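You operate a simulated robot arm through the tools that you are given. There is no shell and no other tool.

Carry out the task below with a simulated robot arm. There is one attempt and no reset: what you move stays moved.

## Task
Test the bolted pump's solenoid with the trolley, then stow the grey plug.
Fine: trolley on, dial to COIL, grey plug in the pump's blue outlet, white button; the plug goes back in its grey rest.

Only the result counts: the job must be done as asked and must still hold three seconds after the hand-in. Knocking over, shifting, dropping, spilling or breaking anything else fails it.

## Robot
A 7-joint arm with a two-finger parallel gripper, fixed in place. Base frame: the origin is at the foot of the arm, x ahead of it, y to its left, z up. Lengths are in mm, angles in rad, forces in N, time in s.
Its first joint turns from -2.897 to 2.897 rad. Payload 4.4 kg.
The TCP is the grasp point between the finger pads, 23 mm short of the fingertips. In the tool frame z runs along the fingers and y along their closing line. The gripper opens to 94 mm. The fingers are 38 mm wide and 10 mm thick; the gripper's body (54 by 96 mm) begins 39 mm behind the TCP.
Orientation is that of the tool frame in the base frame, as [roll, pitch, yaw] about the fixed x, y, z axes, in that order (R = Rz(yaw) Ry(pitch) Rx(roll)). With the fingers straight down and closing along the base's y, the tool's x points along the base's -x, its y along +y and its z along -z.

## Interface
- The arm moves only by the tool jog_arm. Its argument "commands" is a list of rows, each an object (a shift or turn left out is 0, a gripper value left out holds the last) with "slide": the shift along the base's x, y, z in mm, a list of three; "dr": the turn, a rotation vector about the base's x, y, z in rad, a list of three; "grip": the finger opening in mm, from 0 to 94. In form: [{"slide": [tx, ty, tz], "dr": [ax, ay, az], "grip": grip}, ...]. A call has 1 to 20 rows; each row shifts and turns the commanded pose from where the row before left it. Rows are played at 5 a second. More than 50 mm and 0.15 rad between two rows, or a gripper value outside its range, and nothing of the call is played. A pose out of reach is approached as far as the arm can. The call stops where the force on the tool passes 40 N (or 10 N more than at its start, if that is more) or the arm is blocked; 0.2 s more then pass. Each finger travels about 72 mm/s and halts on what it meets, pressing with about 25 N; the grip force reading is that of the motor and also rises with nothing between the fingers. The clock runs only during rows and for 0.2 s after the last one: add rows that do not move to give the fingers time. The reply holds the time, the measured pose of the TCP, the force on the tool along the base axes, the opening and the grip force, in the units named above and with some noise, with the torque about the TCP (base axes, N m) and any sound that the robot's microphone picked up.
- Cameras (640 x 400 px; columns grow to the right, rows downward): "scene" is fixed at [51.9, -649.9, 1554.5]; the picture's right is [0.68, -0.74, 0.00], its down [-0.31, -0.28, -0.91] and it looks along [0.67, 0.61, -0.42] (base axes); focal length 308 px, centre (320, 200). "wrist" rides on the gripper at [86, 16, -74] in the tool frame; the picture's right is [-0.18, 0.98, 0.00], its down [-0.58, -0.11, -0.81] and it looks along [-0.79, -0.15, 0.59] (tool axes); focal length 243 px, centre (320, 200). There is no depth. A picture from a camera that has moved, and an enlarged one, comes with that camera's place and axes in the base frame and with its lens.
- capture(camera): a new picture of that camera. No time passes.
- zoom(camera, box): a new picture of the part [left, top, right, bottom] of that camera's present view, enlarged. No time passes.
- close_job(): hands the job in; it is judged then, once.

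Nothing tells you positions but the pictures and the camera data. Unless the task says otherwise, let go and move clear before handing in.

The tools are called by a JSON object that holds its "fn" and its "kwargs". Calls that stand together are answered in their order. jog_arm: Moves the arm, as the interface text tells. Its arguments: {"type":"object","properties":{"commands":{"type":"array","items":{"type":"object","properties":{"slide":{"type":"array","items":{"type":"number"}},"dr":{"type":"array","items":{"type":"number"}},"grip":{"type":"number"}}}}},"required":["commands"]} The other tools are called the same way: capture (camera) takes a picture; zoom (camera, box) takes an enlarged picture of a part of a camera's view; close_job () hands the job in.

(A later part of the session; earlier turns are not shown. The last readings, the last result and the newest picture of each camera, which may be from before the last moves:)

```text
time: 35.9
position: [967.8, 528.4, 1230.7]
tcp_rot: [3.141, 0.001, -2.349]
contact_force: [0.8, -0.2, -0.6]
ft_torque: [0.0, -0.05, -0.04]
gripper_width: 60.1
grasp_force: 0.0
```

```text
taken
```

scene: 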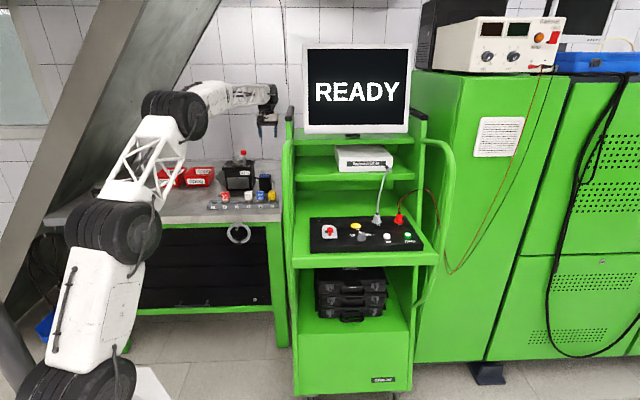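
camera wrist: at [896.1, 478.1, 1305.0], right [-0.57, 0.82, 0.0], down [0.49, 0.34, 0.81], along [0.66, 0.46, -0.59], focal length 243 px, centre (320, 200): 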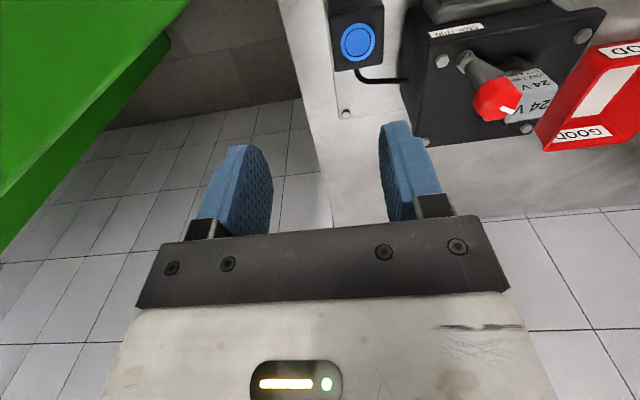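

The monitor reads READY, so the trolley is on. The outlet is at about (968,583,990). I'll go down towards it to test reach, staying well above it.

{"fn": "zoom", "kwargs": {"camera": "wrist", "box": [300, 0, 460, 100]}}

{"fn": "jog_arm", "kwargs": {"commands": [{"slide": [0, 27, -30]}, {"slide": [0, 27, -30]}, {"slide": [0, 0, -40]}, {"slide": [0, 0, -40]}, {"slide": [0, 0, -20]}, {"slide": [0, 0, 0]}]}}

{"fn": "capture", "kwargs": {"camera": "wrist"}}

{"fn": "zoom", "kwargs": {"camera": "scene", "box": [200, 80, 320, 220]}}

```text
4.00 times, centred on (380, 50) of wrist
camera zoom: at [896.1, 478.1, 1305.0], right [-0.57, 0.82, 0.0], down [0.49, 0.34, 0.81], along [0.66, 0.46, -0.59], focal length 970 px, centre (80, 800)
```

zoom: 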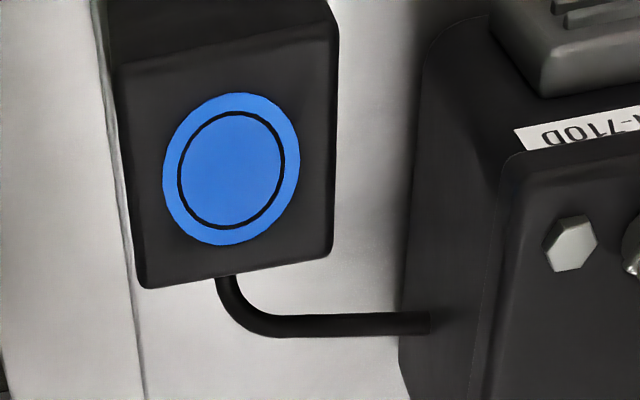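

```text
time: 37.3
position: [966.9, 580.1, 1072.4]
tcp_rot: [3.142, 0.0, -2.349]
contact_force: [0.9, 0.6, -0.1]
ft_torque: [0.0, 0.01, 0.02]
gripper_width: 59.9
grasp_force: 0.0
```

```text
taken
camera wrist: at [895.8, 530.6, 1147.6], right [-0.57, 0.82, 0.0], down [0.49, 0.34, 0.81], along [0.66, 0.46, -0.59], focal length 243 px, centre (320, 200)
```

wrist: 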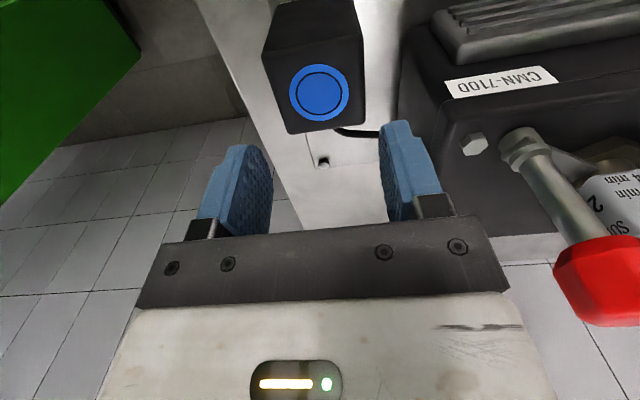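

```text
2.86 times, centred on (260, 150) of scene
camera zoom: at [51.9, -649.9, 1554.5], right [0.68, -0.74, 0.0], down [-0.31, -0.28, -0.91], along [0.67, 0.61, -0.42], focal length 880 px, centre (491, 343)
```

zoom: 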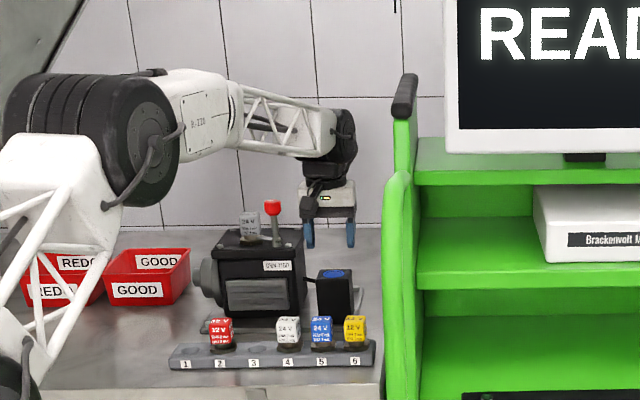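

Reach is fine here. I'll lower 25 mm more for a precise fix on the outlet centre.

{"fn": "jog_arm", "kwargs": {"commands": [{"slide": [0, 0, -25]}, {"slide": [0, 0, 0]}]}}

{"fn": "zoom", "kwargs": {"camera": "wrist", "box": [240, 50, 400, 150]}}

```text
time: 37.9
position: [967.6, 579.9, 1047.6]
tcp_rot: [-3.141, 0.001, -2.35]
contact_force: [0.3, -0.5, 0.2]
ft_torque: [-0.03, 0.02, 0.03]
gripper_width: 60.2
grasp_force: 0.0
```

```text
4.00 times, centred on (320, 100) of wrist
camera zoom: at [895.6, 531.0, 1122.2], right [-0.57, 0.82, 0.0], down [0.49, 0.34, 0.81], along [0.66, 0.46, -0.59], focal length 970 px, centre (320, 600)
```

zoom: 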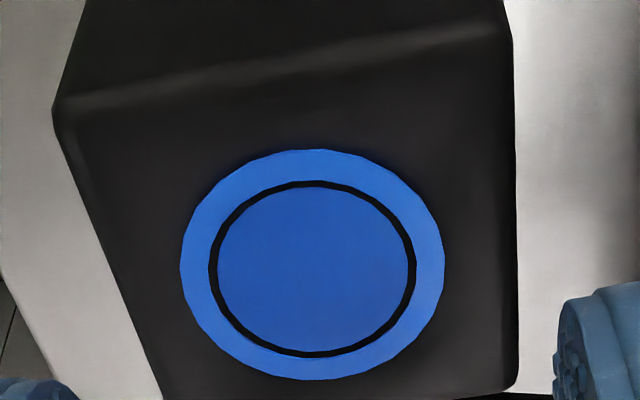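

The outlet's centre is (968,580,995) and the hand can reach it at this yaw. I'll fly back to the grey plug, keeping this yaw for both places.

{"fn": "jog_arm", "kwargs": {"commands": [{"slide": [0, 0, 45]}, {"slide": [0, 0, 45]}, {"slide": [0, -20, 40]}, {"slide": [0, -20, 40]}, {"slide": [-20, -20, 38]}, {"slide": [-25, -20, 35]}, {"slide": [-25, -25, 30]}, {"slide": [-25, -30, 20]}, {"slide": [-28, -40, 10]}, {"slide": [-28, -40, 10]}, {"slide": [-28, -40, 8]}, {"slide": [-28, -40, 8]}, {"slide": [-28, -40, 8]}, {"slide": [-28, -40, 8]}, {"slide": [-28, -40, 8]}, {"slide": [-28, -40, 8]}, {"slide": [-10, -48, 0]}, {"slide": [0, -48, 0]}, {"slide": [0, -48, 0]}, {"slide": [10, -48, 0]}]}}

```text
time: 42.1
position: [648.6, -63.4, 1408.0]
tcp_rot: [-3.141, 0.001, -2.349]
contact_force: [-0.2, -0.9, 0.0]
ft_torque: [0.03, -0.01, 0.03]
gripper_width: 60.2
grasp_force: 0.0
```

{"fn": "jog_arm", "kwargs": {"commands": [{"slide": [10, -48, 0]}, {"slide": [10, -48, -10]}, {"slide": [25, -10, -40]}, {"slide": [25, -2, -42]}, {"slide": [25, 0, -42]}, {"slide": [20, 0, -45]}, {"slide": [20, 0, -45]}, {"slide": [20, 0, -45]}, {"slide": [30, 5, -30]}, {"slide": [35, 12, -15]}, {"slide": [35, 15, -5]}, {"slide": [35, 15, -5]}, {"slide": [35, 15, 0]}, {"slide": [7, 10, 0]}, {"slide": [0, 0, 0]}]}}

{"fn": "capture", "kwargs": {"camera": "wrist"}}

{"fn": "capture", "kwargs": {"camera": "scene"}}

```text
time: 45.3
position: [981.8, -102.3, 1083.9]
tcp_rot: [3.141, -0.001, -2.348]
contact_force: [0.1, 0.0, 0.6]
ft_torque: [-0.03, 0.04, -0.02]
gripper_width: 60.2
grasp_force: 0.2
```

```text
taken
camera wrist: at [909.8, -151.6, 1158.0], right [-0.57, 0.82, 0.0], down [0.49, 0.34, 0.81], along [0.66, 0.46, -0.59], focal length 243 px, centre (320, 200)
```

wrist: 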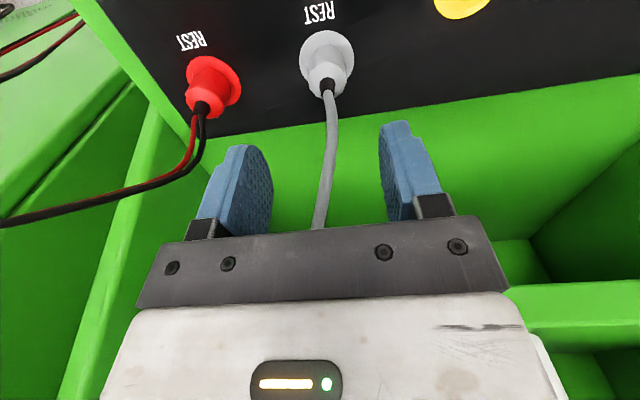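

```text
taken
```

scene: 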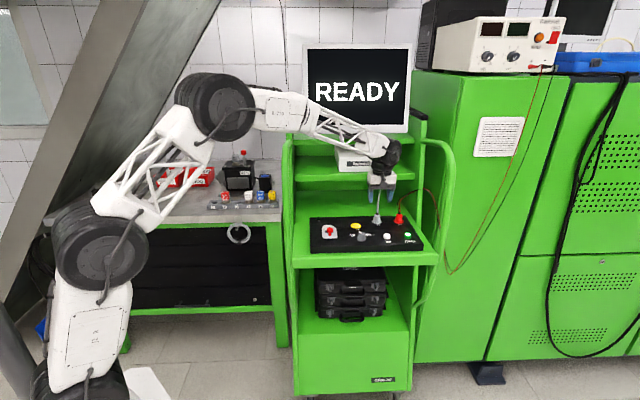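

{"fn": "zoom", "kwargs": {"camera": "wrist", "box": [250, 10, 410, 110]}}

{"fn": "zoom", "kwargs": {"camera": "scene", "box": [340, 150, 420, 240]}}

```text
4.00 times, centred on (330, 60) of wrist
camera zoom: at [909.8, -151.6, 1158.0], right [-0.57, 0.82, 0.0], down [0.49, 0.34, 0.81], along [0.66, 0.46, -0.59], focal length 970 px, centre (280, 760)
```

zoom: 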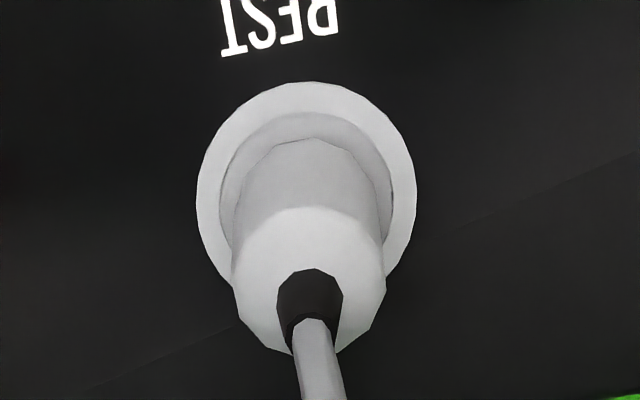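

```text
4.44 times, centred on (380, 195) of scene
camera zoom: at [51.9, -649.9, 1554.5], right [0.68, -0.74, 0.0], down [-0.31, -0.28, -0.91], along [0.67, 0.61, -0.42], focal length 1369 px, centre (53, 222)
```

zoom: 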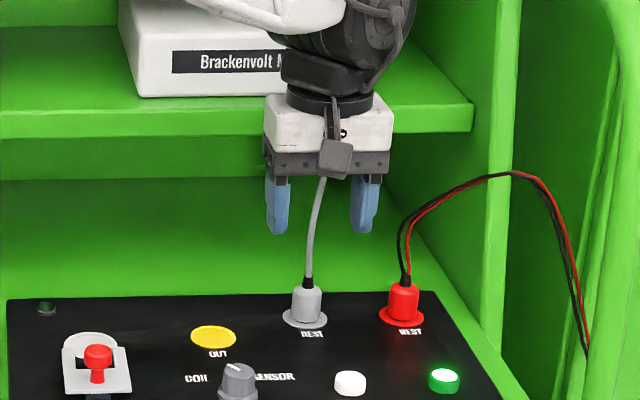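

The close view puts the plug at about (973,-101), a little nearer than my earlier estimate. I'll correct, go down partway and recheck.

{"fn": "jog_arm", "kwargs": {"commands": [{"slide": [-8, 1, -15]}, {"slide": [0, 0, -20]}, {"slide": [0, 0, 0]}]}}

{"fn": "capture", "kwargs": {"camera": "wrist"}}

{"fn": "zoom", "kwargs": {"camera": "wrist", "box": [240, 50, 400, 150]}}

{"fn": "zoom", "kwargs": {"camera": "scene", "box": [340, 170, 420, 240]}}

```text
time: 46.1
position: [972.0, -101.6, 1048.5]
tcp_rot: [-3.141, 0.0, -2.347]
contact_force: [-0.4, -0.5, -0.3]
ft_torque: [-0.04, 0.0, 0.02]
gripper_width: 59.9
grasp_force: 0.0
```

```text
taken
camera wrist: at [900.5, -151.0, 1123.5], right [-0.57, 0.82, 0.0], down [0.49, 0.34, 0.81], along [0.66, 0.46, -0.59], focal length 243 px, centre (320, 200)
```

wrist: 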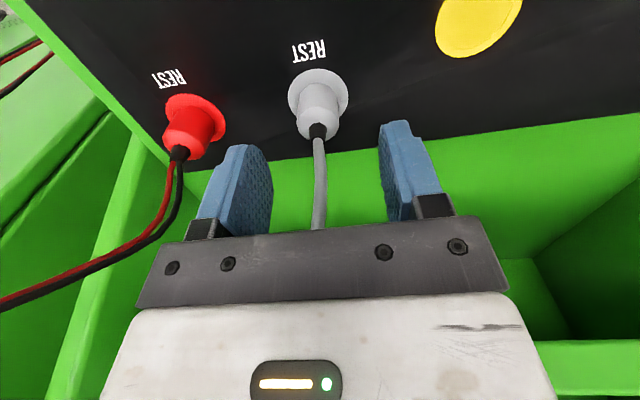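

```text
4.00 times, centred on (320, 100) of wrist
camera zoom: at [900.5, -151.0, 1123.5], right [-0.57, 0.82, 0.0], down [0.49, 0.34, 0.81], along [0.66, 0.46, -0.59], focal length 970 px, centre (320, 600)
```

zoom: 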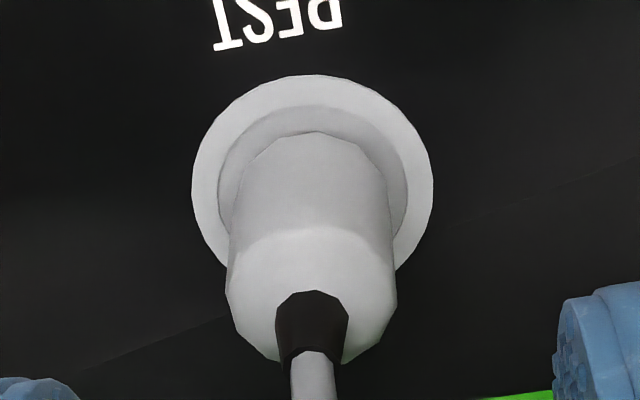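

```text
5.71 times, centred on (380, 205) of scene
camera zoom: at [51.9, -649.9, 1554.5], right [0.68, -0.74, 0.0], down [-0.31, -0.28, -0.91], along [0.67, 0.61, -0.42], focal length 1760 px, centre (-23, 171)
```

zoom: 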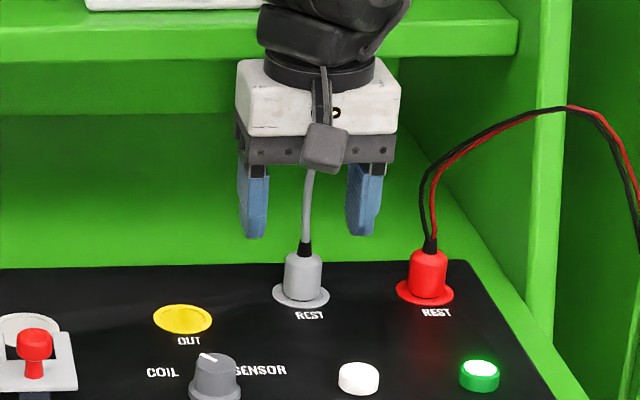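

The plug centre is about (974,-101), flange z 972 and top z 1003. I'll centre, go down to TCP z 1001 and grip.

{"fn": "jog_arm", "kwargs": {"commands": [{"slide": [1.5, 0.5, -15]}, {"slide": [0, 0, -15]}, {"slide": [0, 0, -10]}, {"slide": [0, 0, -7]}, {"slide": [0, 0, 0]}]}}

{"fn": "zoom", "kwargs": {"camera": "wrist", "box": [200, 80, 440, 230]}}

{"fn": "zoom", "kwargs": {"camera": "scene", "box": [340, 170, 420, 240]}}

```text
time: 47.3
position: [974.5, -102.2, 1002.2]
tcp_rot: [3.141, 0.003, -2.35]
contact_force: [-2.4, -0.3, 9.2]
ft_torque: [0.1, 0.39, 0.09]
gripper_width: 60.5
grasp_force: 0.1
```

```text
2.67 times, centred on (320, 155) of wrist
camera zoom: at [901.9, -150.2, 1077.4], right [-0.57, 0.82, 0.0], down [0.49, 0.34, 0.81], along [0.66, 0.46, -0.59], focal length 647 px, centre (320, 320)
```

zoom: 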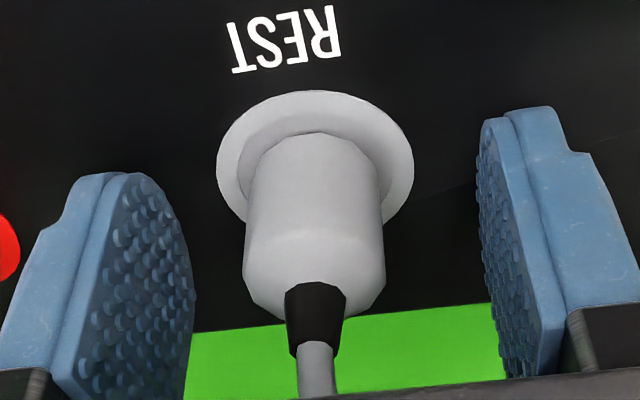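

```text
5.71 times, centred on (380, 205) of scene
camera zoom: at [51.9, -649.9, 1554.5], right [0.68, -0.74, 0.0], down [-0.31, -0.28, -0.91], along [0.67, 0.61, -0.42], focal length 1760 px, centre (-23, 171)
```

zoom: 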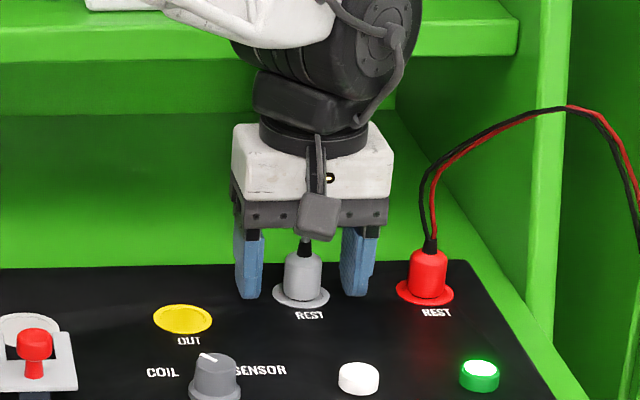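

There's a 9 N upward push, probably the cable stub against the palm. I'll raise 4 mm and see.

{"fn": "jog_arm", "kwargs": {"commands": [{"slide": [0, 0, 2]}, {"slide": [0, 0, 2]}, {"slide": [0, 0, 0]}]}}

```text
time: 48.1
position: [974.4, -98.8, 1006.4]
tcp_rot: [-3.141, -0.001, -2.35]
contact_force: [0.2, -0.1, 0.4]
ft_torque: [-0.01, -0.01, -0.01]
gripper_width: 60.2
grasp_force: 0.2
```

The hand is free at TCP z about 1006. I'll grip the plug here.

{"fn": "jog_arm", "kwargs": {"commands": [{"slide": [0, 0, 0], "grip": 18}, {"slide": [0, 0, 0]}, {"slide": [0, 0, 0]}, {"slide": [0, 0, 0]}]}}

{"fn": "zoom", "kwargs": {"camera": "wrist", "box": [200, 80, 440, 230]}}

```text
time: 49.1
position: [973.0, -99.8, 1006.6]
tcp_rot: [3.141, 0.0, -2.35]
contact_force: [0.6, 0.4, -0.2]
ft_torque: [-0.03, 0.01, 0.02]
gripper_width: 23.9
grasp_force: 25.2
```

```text
2.67 times, centred on (320, 155) of wrist
camera zoom: at [902.1, -149.3, 1080.9], right [-0.57, 0.82, 0.0], down [0.49, 0.34, 0.81], along [0.66, 0.46, -0.59], focal length 647 px, centre (320, 320)
```

zoom: 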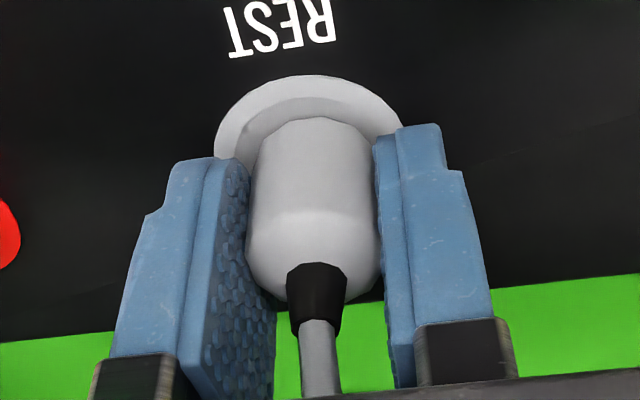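

The plug is gripped at 24 mm with no side load. I'll pull it straight up slowly.

{"fn": "jog_arm", "kwargs": {"commands": [{"slide": [0, 0, 3]}, {"slide": [0, 0, 3]}, {"slide": [0, 0, 5]}, {"slide": [0, 0, 10]}, {"slide": [0, 0, 15]}, {"slide": [0, 0, 20]}, {"slide": [0, 0, 0]}]}}

{"fn": "zoom", "kwargs": {"camera": "scene", "box": [320, 140, 440, 240]}}

{"fn": "capture", "kwargs": {"camera": "wrist"}}

```text
time: 50.7
position: [975.7, -99.9, 1062.2]
tcp_rot: [-3.141, 0.0, -2.349]
contact_force: [-0.1, -0.3, -0.7]
ft_torque: [-0.02, -0.02, 0.02]
gripper_width: 23.9
grasp_force: 25.3
```

```text
4.00 times, centred on (380, 190) of scene
camera zoom: at [51.9, -649.9, 1554.5], right [0.68, -0.74, 0.0], down [-0.31, -0.28, -0.91], along [0.67, 0.61, -0.42], focal length 1232 px, centre (80, 240)
```

zoom: 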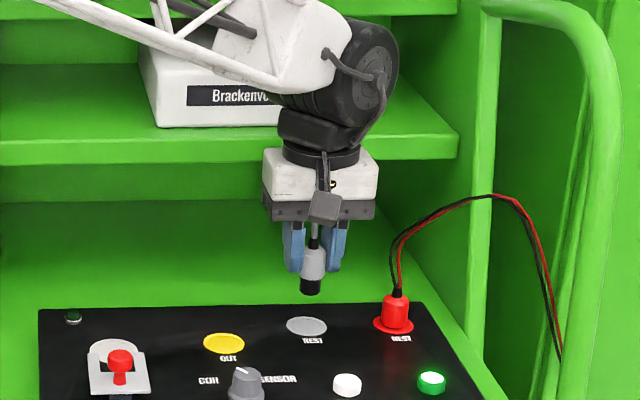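

```text
taken
camera wrist: at [903.7, -149.6, 1136.3], right [-0.57, 0.82, 0.0], down [0.49, 0.34, 0.81], along [0.66, 0.46, -0.59], focal length 243 px, centre (320, 200)
```

wrist: 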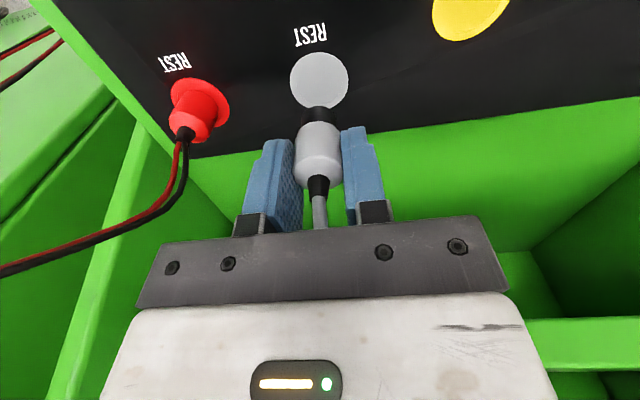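

The plug came out cleanly and its black insert tip is visible. I'll retreat to the front, rise and cross to the bench along the route I checked.

{"fn": "jog_arm", "kwargs": {"commands": [{"slide": [-20, -8, 20]}, {"slide": [-35, -15, 15]}, {"slide": [-35, -15, 15]}, {"slide": [-35, -12, 15]}, {"slide": [-30, -5, 30]}, {"slide": [-20, 0, 43]}, {"slide": [-20, 0, 43]}, {"slide": [-20, 0, 43]}, {"slide": [-25, 0, 42]}, {"slide": [-25, 0, 42]}, {"slide": [-25, 10, 40]}, {"slide": [-20, 40, 10]}]}}

{"fn": "capture", "kwargs": {"camera": "scene"}}

{"fn": "capture", "kwargs": {"camera": "wrist"}}

```text
time: 53.3
position: [660.8, -103.6, 1420.5]
tcp_rot: [3.14, 0.001, -2.349]
contact_force: [-0.9, 0.1, -1.1]
ft_torque: [0.0, 0.04, -0.02]
gripper_width: 23.7
grasp_force: 24.9
```

```text
taken
```

scene: 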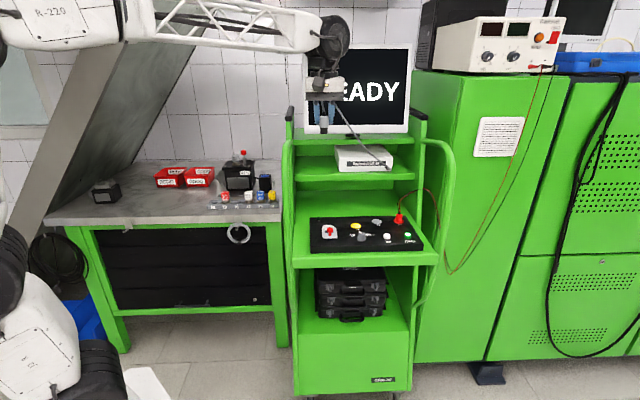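

```text
taken
camera wrist: at [589.7, -153.3, 1494.4], right [-0.57, 0.82, 0.0], down [0.49, 0.34, 0.81], along [0.66, 0.46, -0.59], focal length 243 px, centre (320, 200)
```

wrist: 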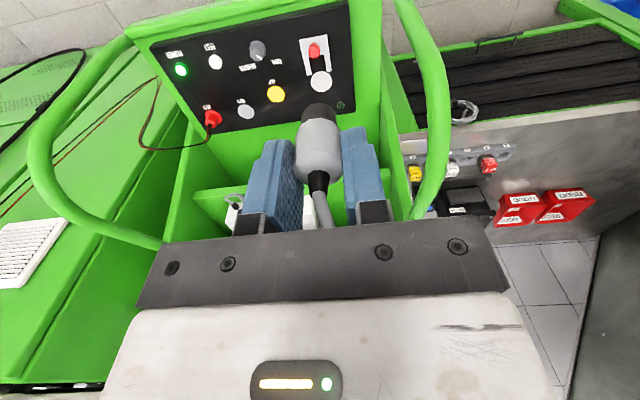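

The plug is held and the cable follows freely. Next is the crossing to the bench.

{"fn": "jog_arm", "kwargs": {"commands": [{"slide": [-8, 48, 0]}, {"slide": [-8, 48, 0]}, {"slide": [-8, 48, 0]}, {"slide": [-8, 48, 0]}, {"slide": [0, 47, 10]}, {"slide": [28, 40, -8]}, {"slide": [28, 40, -8]}, {"slide": [28, 40, -8]}, {"slide": [28, 40, -8]}, {"slide": [28, 40, -8]}, {"slide": [28, 40, -8]}, {"slide": [28, 40, -8]}, {"slide": [28, 40, -8]}, {"slide": [28, 40, -8]}, {"slide": [25, 25, -20]}, {"slide": [25, 10, -35]}, {"slide": [25, 0, -35]}, {"slide": [10, 0, -35]}, {"slide": [0, 0, 0]}]}}

{"fn": "capture", "kwargs": {"camera": "scene"}}

{"fn": "capture", "kwargs": {"camera": "wrist"}}

```text
time: 57.3
position: [971.3, 527.8, 1230.3]
tcp_rot: [3.139, 0.0, -2.35]
contact_force: [-0.2, 0.2, 0.2]
ft_torque: [0.02, -0.01, 0.01]
gripper_width: 23.9
grasp_force: 24.9
```

```text
taken
```

scene: 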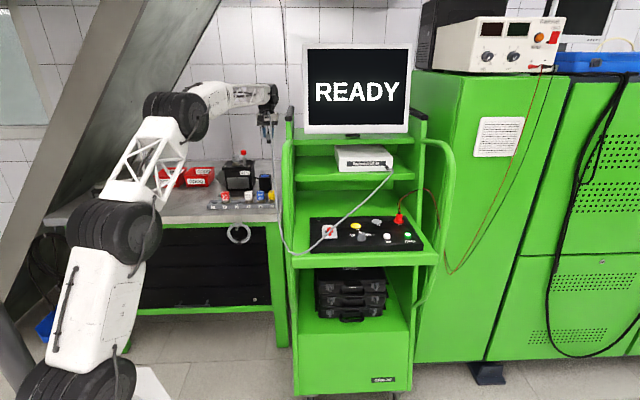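

```text
taken
camera wrist: at [899.2, 479.3, 1305.4], right [-0.57, 0.82, 0.0], down [0.49, 0.34, 0.81], along [0.66, 0.46, -0.59], focal length 243 px, centre (320, 200)
```

wrist: 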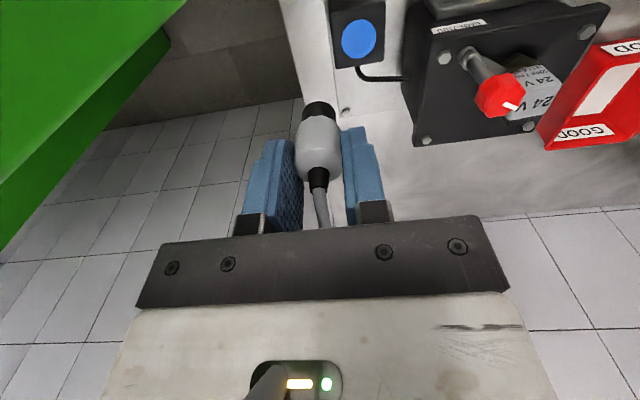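

Next I move above the outlet at about (968,580) and check alignment.

{"fn": "jog_arm", "kwargs": {"commands": [{"slide": [-1, 26, -35]}, {"slide": [-1, 26, -35]}, {"slide": [0, 0, -40]}, {"slide": [0, 0, -35]}, {"slide": [0, 0, 0]}]}}

{"fn": "zoom", "kwargs": {"camera": "wrist", "box": [220, 50, 420, 190]}}

{"fn": "jog_arm", "kwargs": {"commands": [{"slide": [0, 0, 0]}]}}

{"fn": "zoom", "kwargs": {"camera": "scene", "box": [220, 110, 300, 210]}}

```text
time: 58.5
position: [967.6, 580.6, 1087.8]
tcp_rot: [3.141, 0.0, -2.349]
contact_force: [1.5, -0.2, -0.4]
ft_torque: [0.0, 0.0, -0.03]
gripper_width: 23.6
grasp_force: 24.7
```

```text
2.86 times, centred on (320, 120) of wrist
camera zoom: at [895.7, 531.0, 1162.1], right [-0.57, 0.82, 0.0], down [0.49, 0.34, 0.81], along [0.66, 0.46, -0.59], focal length 693 px, centre (320, 429)
```

zoom: 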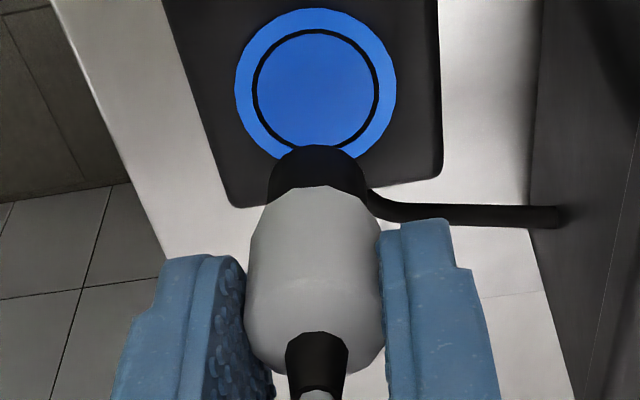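

```text
time: 58.9
position: [966.6, 581.0, 1088.8]
tcp_rot: [-3.141, -0.001, -2.351]
contact_force: [1.3, -0.6, 0.4]
ft_torque: [0.0, 0.0, -0.01]
gripper_width: 23.5
grasp_force: 25.1
```

```text
4.00 times, centred on (260, 160) of scene
camera zoom: at [51.9, -649.9, 1554.5], right [0.68, -0.74, 0.0], down [-0.31, -0.28, -0.91], along [0.67, 0.61, -0.42], focal length 1232 px, centre (560, 360)
```

zoom: 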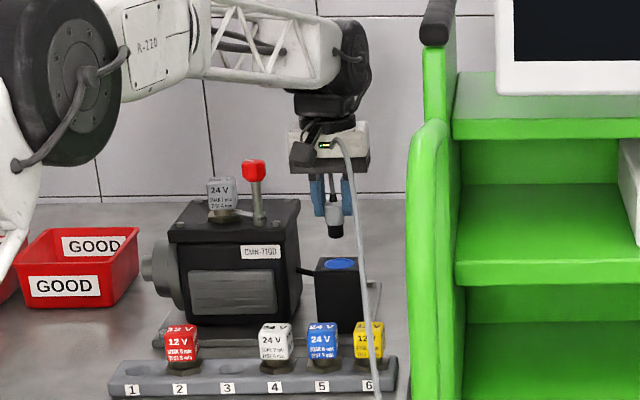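

The plug is lined up with the outlet to within about 1 mm. Lowering now to insert it, the last part slowly.

{"fn": "jog_arm", "kwargs": {"commands": [{"slide": [0.3, -0.5, -15]}, {"slide": [0, 0, -15]}, {"slide": [0, 0, -6]}, {"slide": [0, 0, 0]}]}}

{"fn": "capture", "kwargs": {"camera": "wrist"}}

{"fn": "zoom", "kwargs": {"camera": "scene", "box": [240, 140, 290, 200]}}

```text
time: 59.9
position: [965.9, 580.6, 1052.1]
tcp_rot: [3.141, 0.0, -2.35]
contact_force: [0.7, -0.1, -0.7]
ft_torque: [-0.01, -0.01, 0.01]
gripper_width: 23.4
grasp_force: 25.1
```

```text
taken
camera wrist: at [895.3, 531.3, 1126.7], right [-0.57, 0.82, 0.0], down [0.49, 0.34, 0.81], along [0.66, 0.46, -0.59], focal length 243 px, centre (320, 200)
```

wrist: 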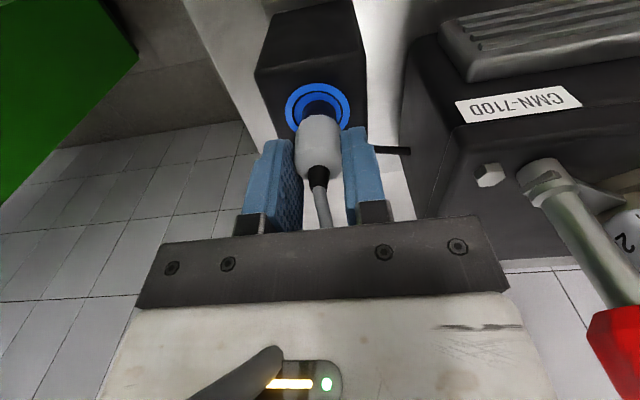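

```text
6.67 times, centred on (265, 170) of scene
camera zoom: at [51.9, -649.9, 1554.5], right [0.68, -0.74, 0.0], down [-0.31, -0.28, -0.91], along [0.67, 0.61, -0.42], focal length 2053 px, centre (687, 400)
```

zoom: 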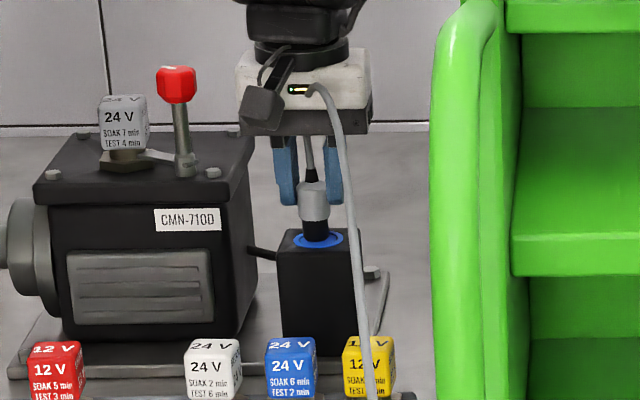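

{"fn": "zoom", "kwargs": {"camera": "wrist", "box": [270, 70, 370, 140]}}

{"fn": "zoom", "kwargs": {"camera": "scene", "box": [256, 164, 276, 180]}}

```text
5.71 times, centred on (320, 105) of wrist
camera zoom: at [895.3, 531.3, 1126.7], right [-0.57, 0.82, 0.0], down [0.49, 0.34, 0.81], along [0.66, 0.46, -0.59], focal length 1386 px, centre (320, 743)
```

zoom: 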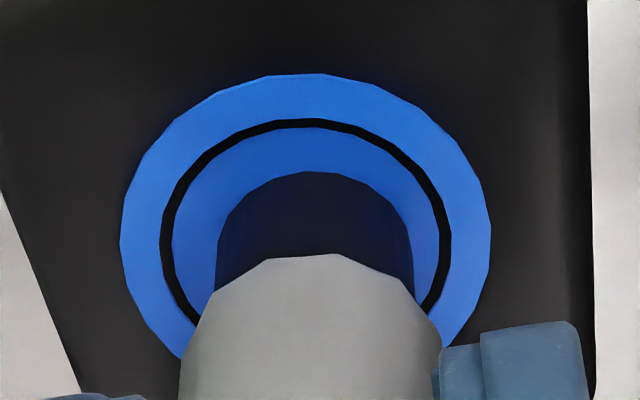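

```text
16.00 times, centred on (266, 172) of scene
camera zoom: at [51.9, -649.9, 1554.5], right [0.68, -0.74, 0.0], down [-0.31, -0.28, -0.91], along [0.67, 0.61, -0.42], focal length 4928 px, centre (1184, 648)
```

zoom: 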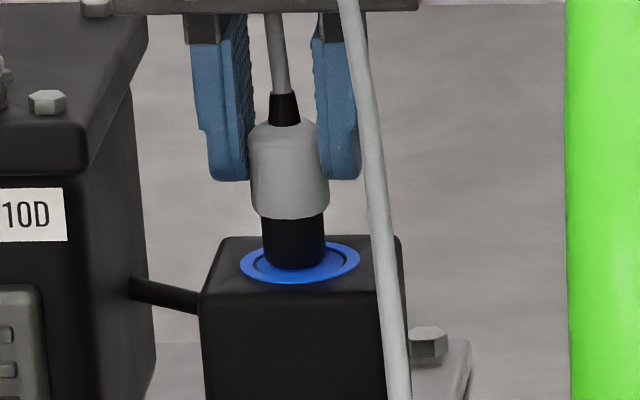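

Both views show the plug about 1–1.5 mm off to one side. I'll correct that and press in slowly.

{"fn": "jog_arm", "kwargs": {"commands": [{"slide": [0.7, -1.2, 0]}, {"slide": [0, 0, -2]}, {"slide": [0, 0, -2]}, {"slide": [0, 0, -2]}, {"slide": [0, 0, -2]}, {"slide": [0, 0, -2]}, {"slide": [0, 0, 0]}]}}

{"fn": "zoom", "kwargs": {"camera": "scene", "box": [256, 164, 276, 180]}}

```text
time: 61.5
position: [969.2, 580.6, 1043.3]
tcp_rot: [-3.141, 0.0, -2.35]
contact_force: [0.4, -0.4, -0.6]
ft_torque: [-0.01, 0.0, 0.05]
gripper_width: 23.4
grasp_force: 25.1
```

```text
16.00 times, centred on (266, 172) of scene
camera zoom: at [51.9, -649.9, 1554.5], right [0.68, -0.74, 0.0], down [-0.31, -0.28, -0.91], along [0.67, 0.61, -0.42], focal length 4928 px, centre (1184, 648)
```

zoom: 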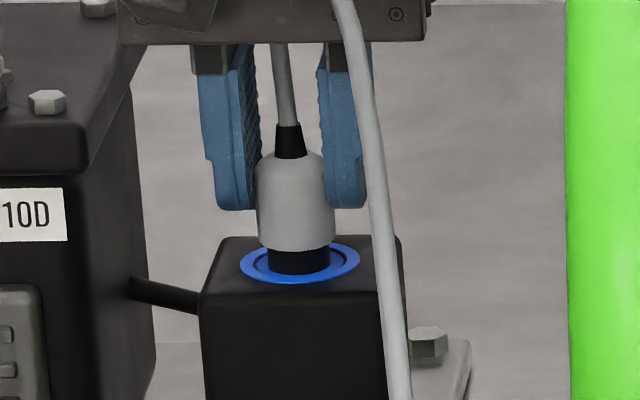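

It's entering without force. I'll keep going until it seats.

{"fn": "jog_arm", "kwargs": {"commands": [{"slide": [0, 0, -2]}, {"slide": [0, 0, -2]}, {"slide": [0, 0, -2]}, {"slide": [0, 0, -2]}, {"slide": [0, 0, -2]}, {"slide": [0, 0, -1]}, {"slide": [0, 0, -1]}, {"slide": [0, 0, 0]}]}}

{"fn": "zoom", "kwargs": {"camera": "scene", "box": [256, 164, 276, 180]}}

{"fn": "capture", "kwargs": {"camera": "scene"}}

```text
time: 63.3
position: [967.6, 581.1, 1035.7]
tcp_rot: [-3.14, 0.006, -2.35]
contact_force: [1.2, -1.3, 7.8]
ft_torque: [-0.18, -0.12, 0.02]
gripper_width: 23.0
grasp_force: 25.5
stopped in row 8: the force on the tool passed its limit at 41 N (the readings are from after the stop); the commanded pose is now the measured one
```

```text
16.00 times, centred on (266, 172) of scene
camera zoom: at [51.9, -649.9, 1554.5], right [0.68, -0.74, 0.0], down [-0.31, -0.28, -0.91], along [0.67, 0.61, -0.42], focal length 4928 px, centre (1184, 648)
```

zoom: 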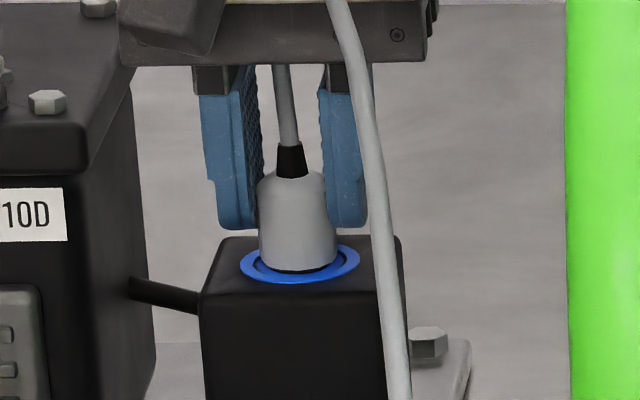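

```text
taken
```

scene: 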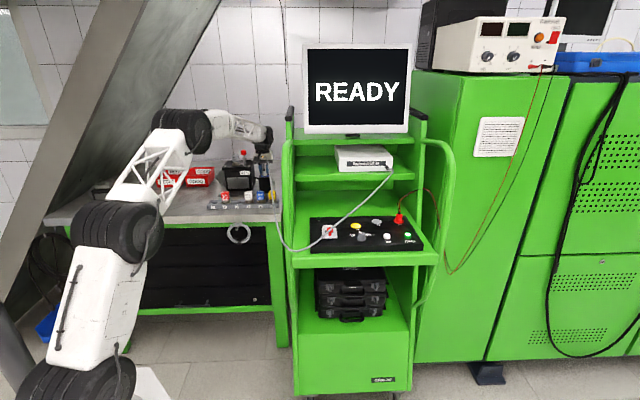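

It stopped on the force limit near TCP z 1036, nearly seated. I'm checking the gap closely.

{"fn": "zoom", "kwargs": {"camera": "wrist", "box": [270, 70, 370, 140]}}

{"fn": "zoom", "kwargs": {"camera": "wrist", "box": [220, 80, 420, 220]}}

{"fn": "zoom", "kwargs": {"camera": "scene", "box": [261, 168, 271, 176]}}

```text
5.71 times, centred on (320, 105) of wrist
camera zoom: at [896.1, 530.7, 1109.5], right [-0.57, 0.82, 0.0], down [0.48, 0.33, 0.81], along [0.67, 0.46, -0.59], focal length 1386 px, centre (320, 743)
```

zoom: 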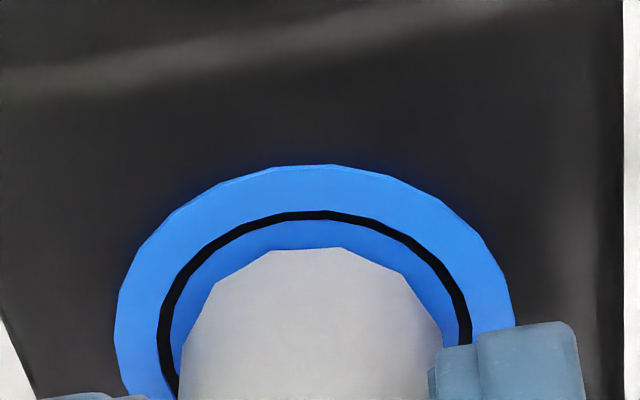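

```text
2.86 times, centred on (320, 150) of wrist
camera zoom: at [896.1, 530.7, 1109.5], right [-0.57, 0.82, 0.0], down [0.48, 0.33, 0.81], along [0.67, 0.46, -0.59], focal length 693 px, centre (320, 343)
```

zoom: 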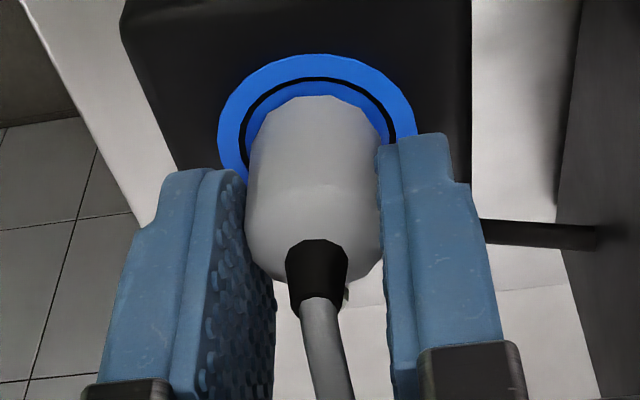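

```text
16.00 times, centred on (266, 172) of scene
camera zoom: at [51.9, -649.9, 1554.5], right [0.68, -0.74, 0.0], down [-0.31, -0.28, -0.91], along [0.67, 0.61, -0.42], focal length 4928 px, centre (1184, 648)
```

zoom: 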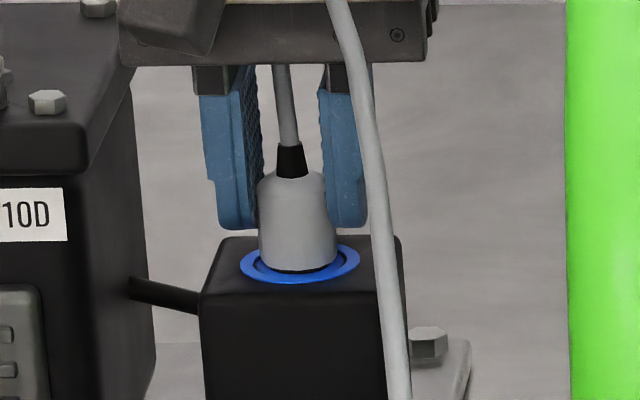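

The plug is centred, with perhaps 2–3 mm left to the full seat. I'll press gently in half-millimetre steps and watch the force.

{"fn": "jog_arm", "kwargs": {"commands": [{"slide": [0, 0, -0.5]}, {"slide": [0, 0, -0.5]}, {"slide": [0, 0, -0.5]}, {"slide": [0, 0, 0]}]}}

{"fn": "zoom", "kwargs": {"camera": "scene", "box": [256, 164, 276, 180]}}

```text
time: 64.3
position: [967.8, 579.7, 1035.7]
tcp_rot: [-3.141, 0.007, -2.35]
contact_force: [3.6, 4.3, 29.1]
ft_torque: [0.03, -0.15, 0.01]
gripper_width: 22.9
grasp_force: 24.9
```

```text
16.00 times, centred on (266, 172) of scene
camera zoom: at [51.9, -649.9, 1554.5], right [0.68, -0.74, 0.0], down [-0.31, -0.28, -0.91], along [0.67, 0.61, -0.42], focal length 4928 px, centre (1184, 648)
```

zoom: 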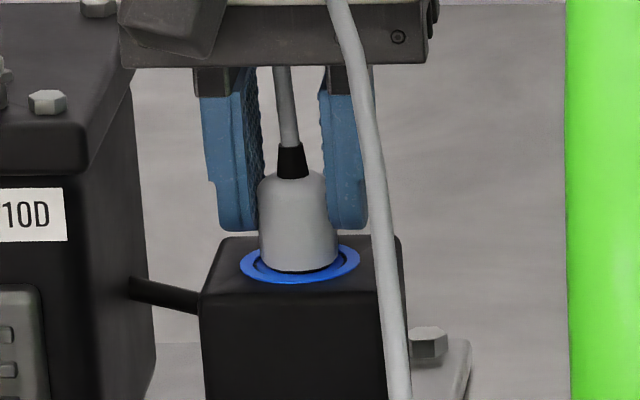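

The resistance is now stiff, which means the plug has bottomed in the outlet. I'll release and check that it stands.

{"fn": "jog_arm", "kwargs": {"commands": [{"slide": [0, 0, 1]}, {"slide": [0, 0, 0], "grip": 60}, {"slide": [0, 0, 0]}, {"slide": [0, 0, 0]}, {"slide": [0, 0, 3]}, {"slide": [0, 0, 0]}]}}

{"fn": "zoom", "kwargs": {"camera": "scene", "box": [256, 164, 276, 180]}}

{"fn": "zoom", "kwargs": {"camera": "wrist", "box": [220, 80, 420, 220]}}

```text
time: 65.7
position: [968.6, 580.4, 1037.2]
tcp_rot: [3.141, 0.006, -2.349]
contact_force: [0.0, -0.6, -0.5]
ft_torque: [-0.03, -0.02, 0.0]
gripper_width: 60.1
grasp_force: 0.1
```

```text
16.00 times, centred on (266, 172) of scene
camera zoom: at [51.9, -649.9, 1554.5], right [0.68, -0.74, 0.0], down [-0.31, -0.28, -0.91], along [0.67, 0.61, -0.42], focal length 4928 px, centre (1184, 648)
```

zoom: 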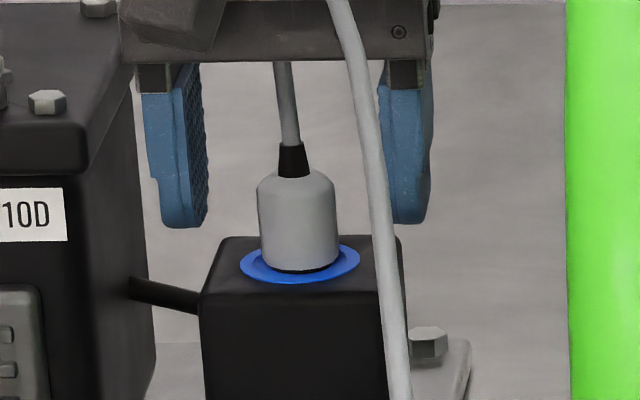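

```text
2.86 times, centred on (320, 150) of wrist
camera zoom: at [896.6, 530.5, 1110.5], right [-0.57, 0.82, 0.0], down [0.48, 0.33, 0.81], along [0.66, 0.46, -0.59], focal length 693 px, centre (320, 343)
```

zoom: 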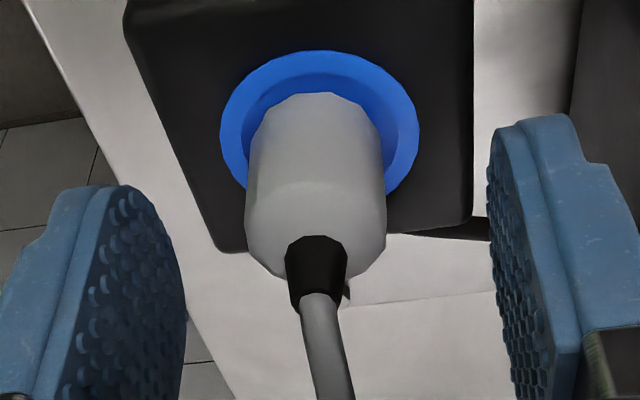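

The plug stands seated, and the ring looks just as it did in its rest. I'll lift straight up and return to the panel to press TEST.

{"fn": "jog_arm", "kwargs": {"commands": [{"slide": [0, 0, 15]}, {"slide": [0, 0, 25]}, {"slide": [0, 0, 35]}, {"slide": [0, 0, 40]}, {"slide": [0, -20, 40]}, {"slide": [0, -20, 40]}]}}

{"fn": "zoom", "kwargs": {"camera": "scene", "box": [220, 110, 300, 210]}}

```text
time: 67.1
position: [970.1, 541.9, 1231.7]
tcp_rot: [3.141, 0.005, -2.348]
contact_force: [1.0, 0.1, -1.6]
ft_torque: [0.01, 0.04, 0.03]
gripper_width: 60.1
grasp_force: 0.2
```

```text
4.00 times, centred on (260, 160) of scene
camera zoom: at [51.9, -649.9, 1554.5], right [0.68, -0.74, 0.0], down [-0.31, -0.28, -0.91], along [0.67, 0.61, -0.42], focal length 1232 px, centre (560, 360)
```

zoom: 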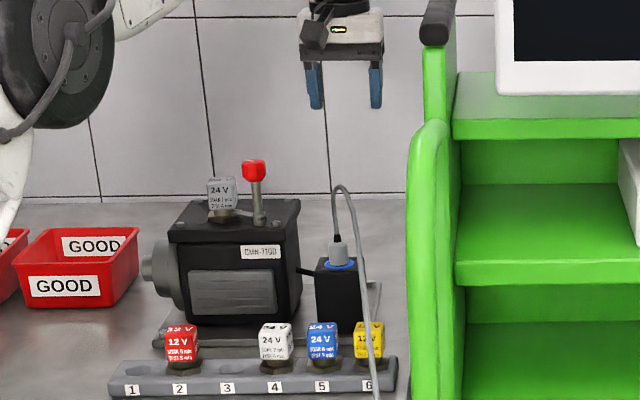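

{"fn": "jog_arm", "kwargs": {"commands": [{"slide": [-20, -20, 38], "grip": 0}, {"slide": [-25, -20, 35]}, {"slide": [-25, -25, 30]}, {"slide": [-25, -25, 25]}, {"slide": [-28, -38, 15]}, {"slide": [-28, -40, 10]}, {"slide": [-28, -40, 8]}, {"slide": [-28, -40, 8]}, {"slide": [-28, -40, 8]}, {"slide": [-28, -40, 8]}, {"slide": [-28, -40, 8]}, {"slide": [-28, -40, 0]}, {"slide": [-10, -48, 0]}, {"slide": [0, -48, 0]}, {"slide": [0, -48, 0]}, {"slide": [10, -48, 0]}, {"slide": [10, -48, 0]}, {"slide": [10, -48, -10]}]}}

{"fn": "capture", "kwargs": {"camera": "scene"}}

{"fn": "capture", "kwargs": {"camera": "wrist"}}

```text
time: 70.9
position: [668.6, -155.9, 1414.2]
tcp_rot: [-3.138, 0.005, -2.351]
contact_force: [-0.9, 0.6, 0.2]
ft_torque: [0.02, -0.03, 0.02]
gripper_width: 0.0
grasp_force: 25.4
```

```text
taken
```

scene: 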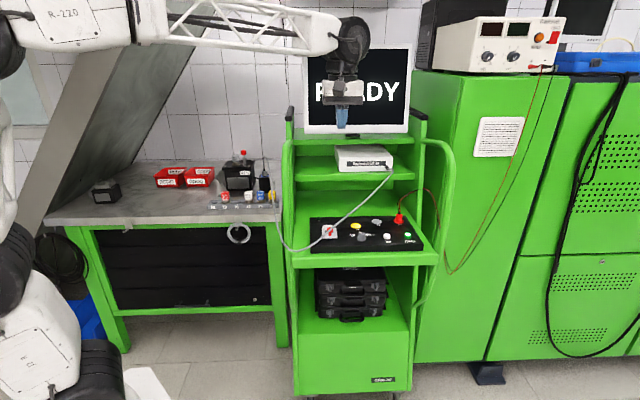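

```text
taken
camera wrist: at [596.3, -206.3, 1488.0], right [-0.57, 0.82, 0.0], down [0.48, 0.33, 0.81], along [0.67, 0.46, -0.59], focal length 243 px, centre (320, 200)
```

wrist: 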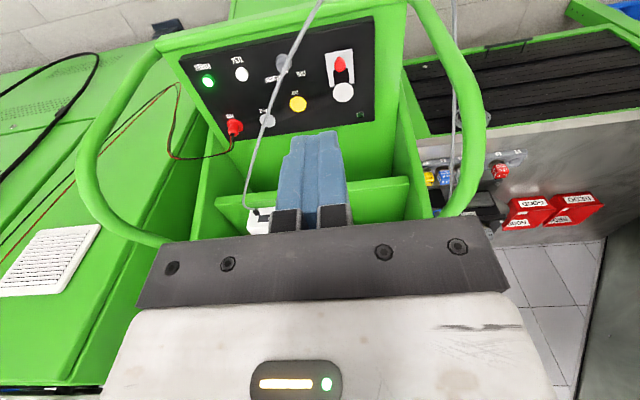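

The lead hangs across the left part of the panel, so I'll approach TEST from the right-hand front side.

{"fn": "jog_arm", "kwargs": {"commands": [{"slide": [20, -25, -35]}, {"slide": [20, -25, -35]}, {"slide": [20, -25, -35]}, {"slide": [20, -20, -38]}, {"slide": [20, -10, -42]}, {"slide": [20, 0, -42]}, {"slide": [25, 10, -40]}, {"slide": [30, 20, -30]}, {"slide": [30, 20, -20]}, {"slide": [24, 18, -15]}, {"slide": [0, 0, 0]}]}}

{"fn": "capture", "kwargs": {"camera": "wrist"}}

{"fn": "zoom", "kwargs": {"camera": "scene", "box": [300, 130, 440, 260]}}

```text
time: 73.3
position: [897.3, -190.7, 1082.2]
tcp_rot: [-3.14, 0.005, -2.351]
contact_force: [0.0, 0.1, 0.1]
ft_torque: [-0.01, -0.02, 0.0]
gripper_width: 0.0
grasp_force: 25.0
```

```text
taken
camera wrist: at [825.2, -240.3, 1156.6], right [-0.57, 0.82, 0.0], down [0.48, 0.33, 0.81], along [0.66, 0.46, -0.59], focal length 243 px, centre (320, 200)
```

wrist: 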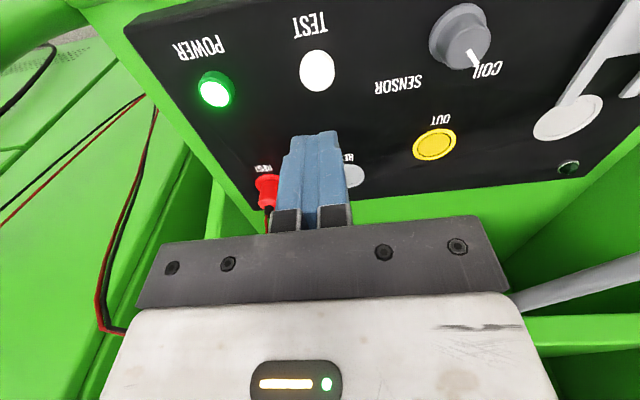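

```text
3.08 times, centred on (370, 195) of scene
camera zoom: at [51.9, -649.9, 1554.5], right [0.68, -0.74, 0.0], down [-0.31, -0.28, -0.91], along [0.67, 0.61, -0.42], focal length 948 px, centre (166, 215)
```

zoom: 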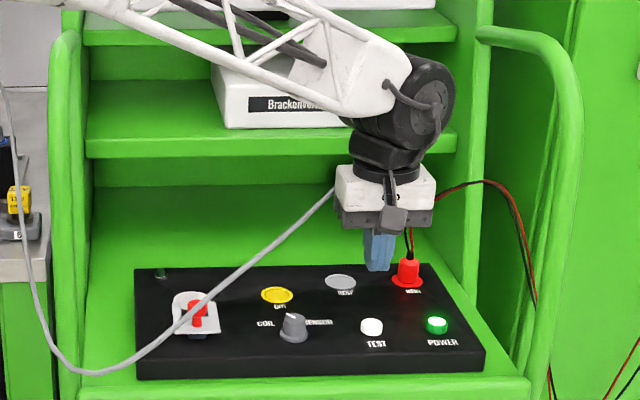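

TEST is at (895,-193). Pressing it now.

{"fn": "jog_arm", "kwargs": {"commands": [{"slide": [-2.3, -2.2, -30]}, {"slide": [0, 0, -30]}, {"slide": [0, 0, -10]}, {"slide": [0, 0, -4]}, {"slide": [0, 0, -2]}, {"slide": [0, 0, -1]}, {"slide": [0, 0, -1]}, {"slide": [0, 0, -1]}, {"slide": [0, 0, -1]}, {"slide": [0, 0, -1]}]}}

{"fn": "capture", "kwargs": {"camera": "scene"}}

```text
time: 75.6
position: [897.2, -195.4, 1007.8]
tcp_rot: [-3.133, 0.009, -2.35]
contact_force: [6.7, 0.0, 19.9]
ft_torque: [-0.03, -0.09, 0.05]
gripper_width: 0.0
grasp_force: 24.9
heard: click
stopped in row 10: the force on the tool passed its limit at 40 N (the readings are from after the stop); the commanded pose is now the measured one
```

```text
taken
```

scene: 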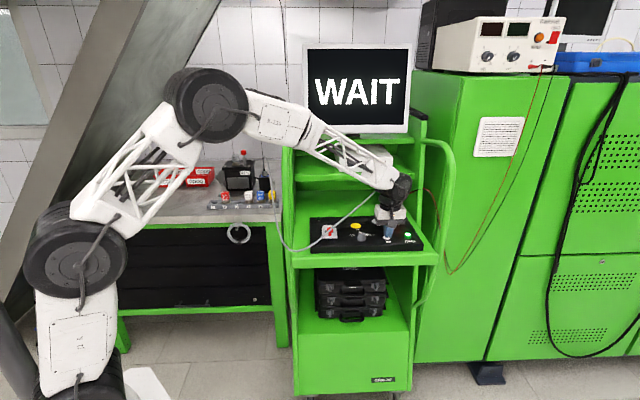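

A click, and the monitor reads WAIT, so the test is running. I'll lift off and wait, checking the monitor.

{"fn": "jog_arm", "kwargs": {"commands": [{"slide": [0, 0, 20]}, {"slide": [-10, -10, 40]}, {"slide": [-20, -10, 40]}, {"slide": [-20, 0, 40]}, {"slide": [0, 0, 0]}, {"slide": [0, 0, 0]}, {"slide": [0, 0, 0]}, {"slide": [0, 0, 0]}, {"slide": [0, 0, 0]}, {"slide": [0, 0, 0]}, {"slide": [0, 0, 0]}, {"slide": [0, 0, 0]}, {"slide": [0, 0, 0]}, {"slide": [0, 0, 0]}, {"slide": [0, 0, 0]}, {"slide": [0, 0, 0]}, {"slide": [0, 0, 0]}, {"slide": [0, 0, 0]}, {"slide": [0, 0, 0]}, {"slide": [0, 0, 0]}]}}

{"fn": "capture", "kwargs": {"camera": "scene"}}

```text
time: 79.8
position: [847.2, -215.1, 1145.6]
tcp_rot: [-3.14, 0.006, -2.347]
contact_force: [0.8, 0.0, 0.3]
ft_torque: [-0.02, 0.0, 0.0]
gripper_width: 0.2
grasp_force: 24.9
```

```text
taken
```

scene: 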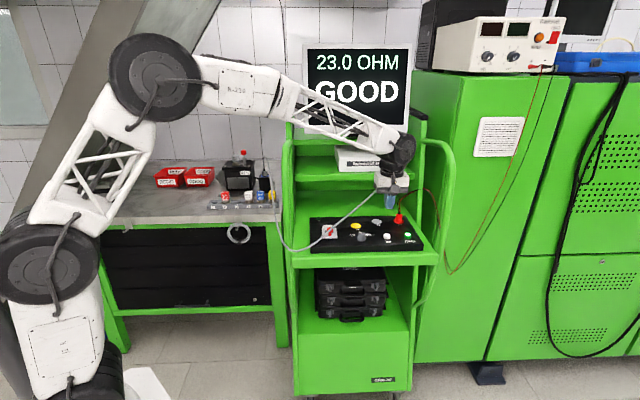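

The monitor shows 23.0 OHM GOOD, so the test is complete. I'll go back to the outlet to fetch the grey plug.

{"fn": "jog_arm", "kwargs": {"commands": [{"slide": [-20, -5, 42]}, {"slide": [-20, 0, 44]}, {"slide": [-25, 0, 42]}, {"slide": [-25, 0, 42]}, {"slide": [-30, 10, 38]}, {"slide": [-30, 20, 34]}, {"slide": [-25, 30, 28]}, {"slide": [-10, 45, 10]}, {"slide": [-10, 48, 0]}, {"slide": [-8, 48, 0]}, {"slide": [0, 48, 0]}, {"slide": [0, 48, 0]}, {"slide": [0, 48, 0]}]}}

```text
time: 82.6
position: [644.0, 122.9, 1421.7]
tcp_rot: [-3.139, 0.005, -2.349]
contact_force: [-0.3, 0.8, 0.1]
ft_torque: [-0.01, -0.05, 0.02]
gripper_width: 0.0
grasp_force: 24.8
```

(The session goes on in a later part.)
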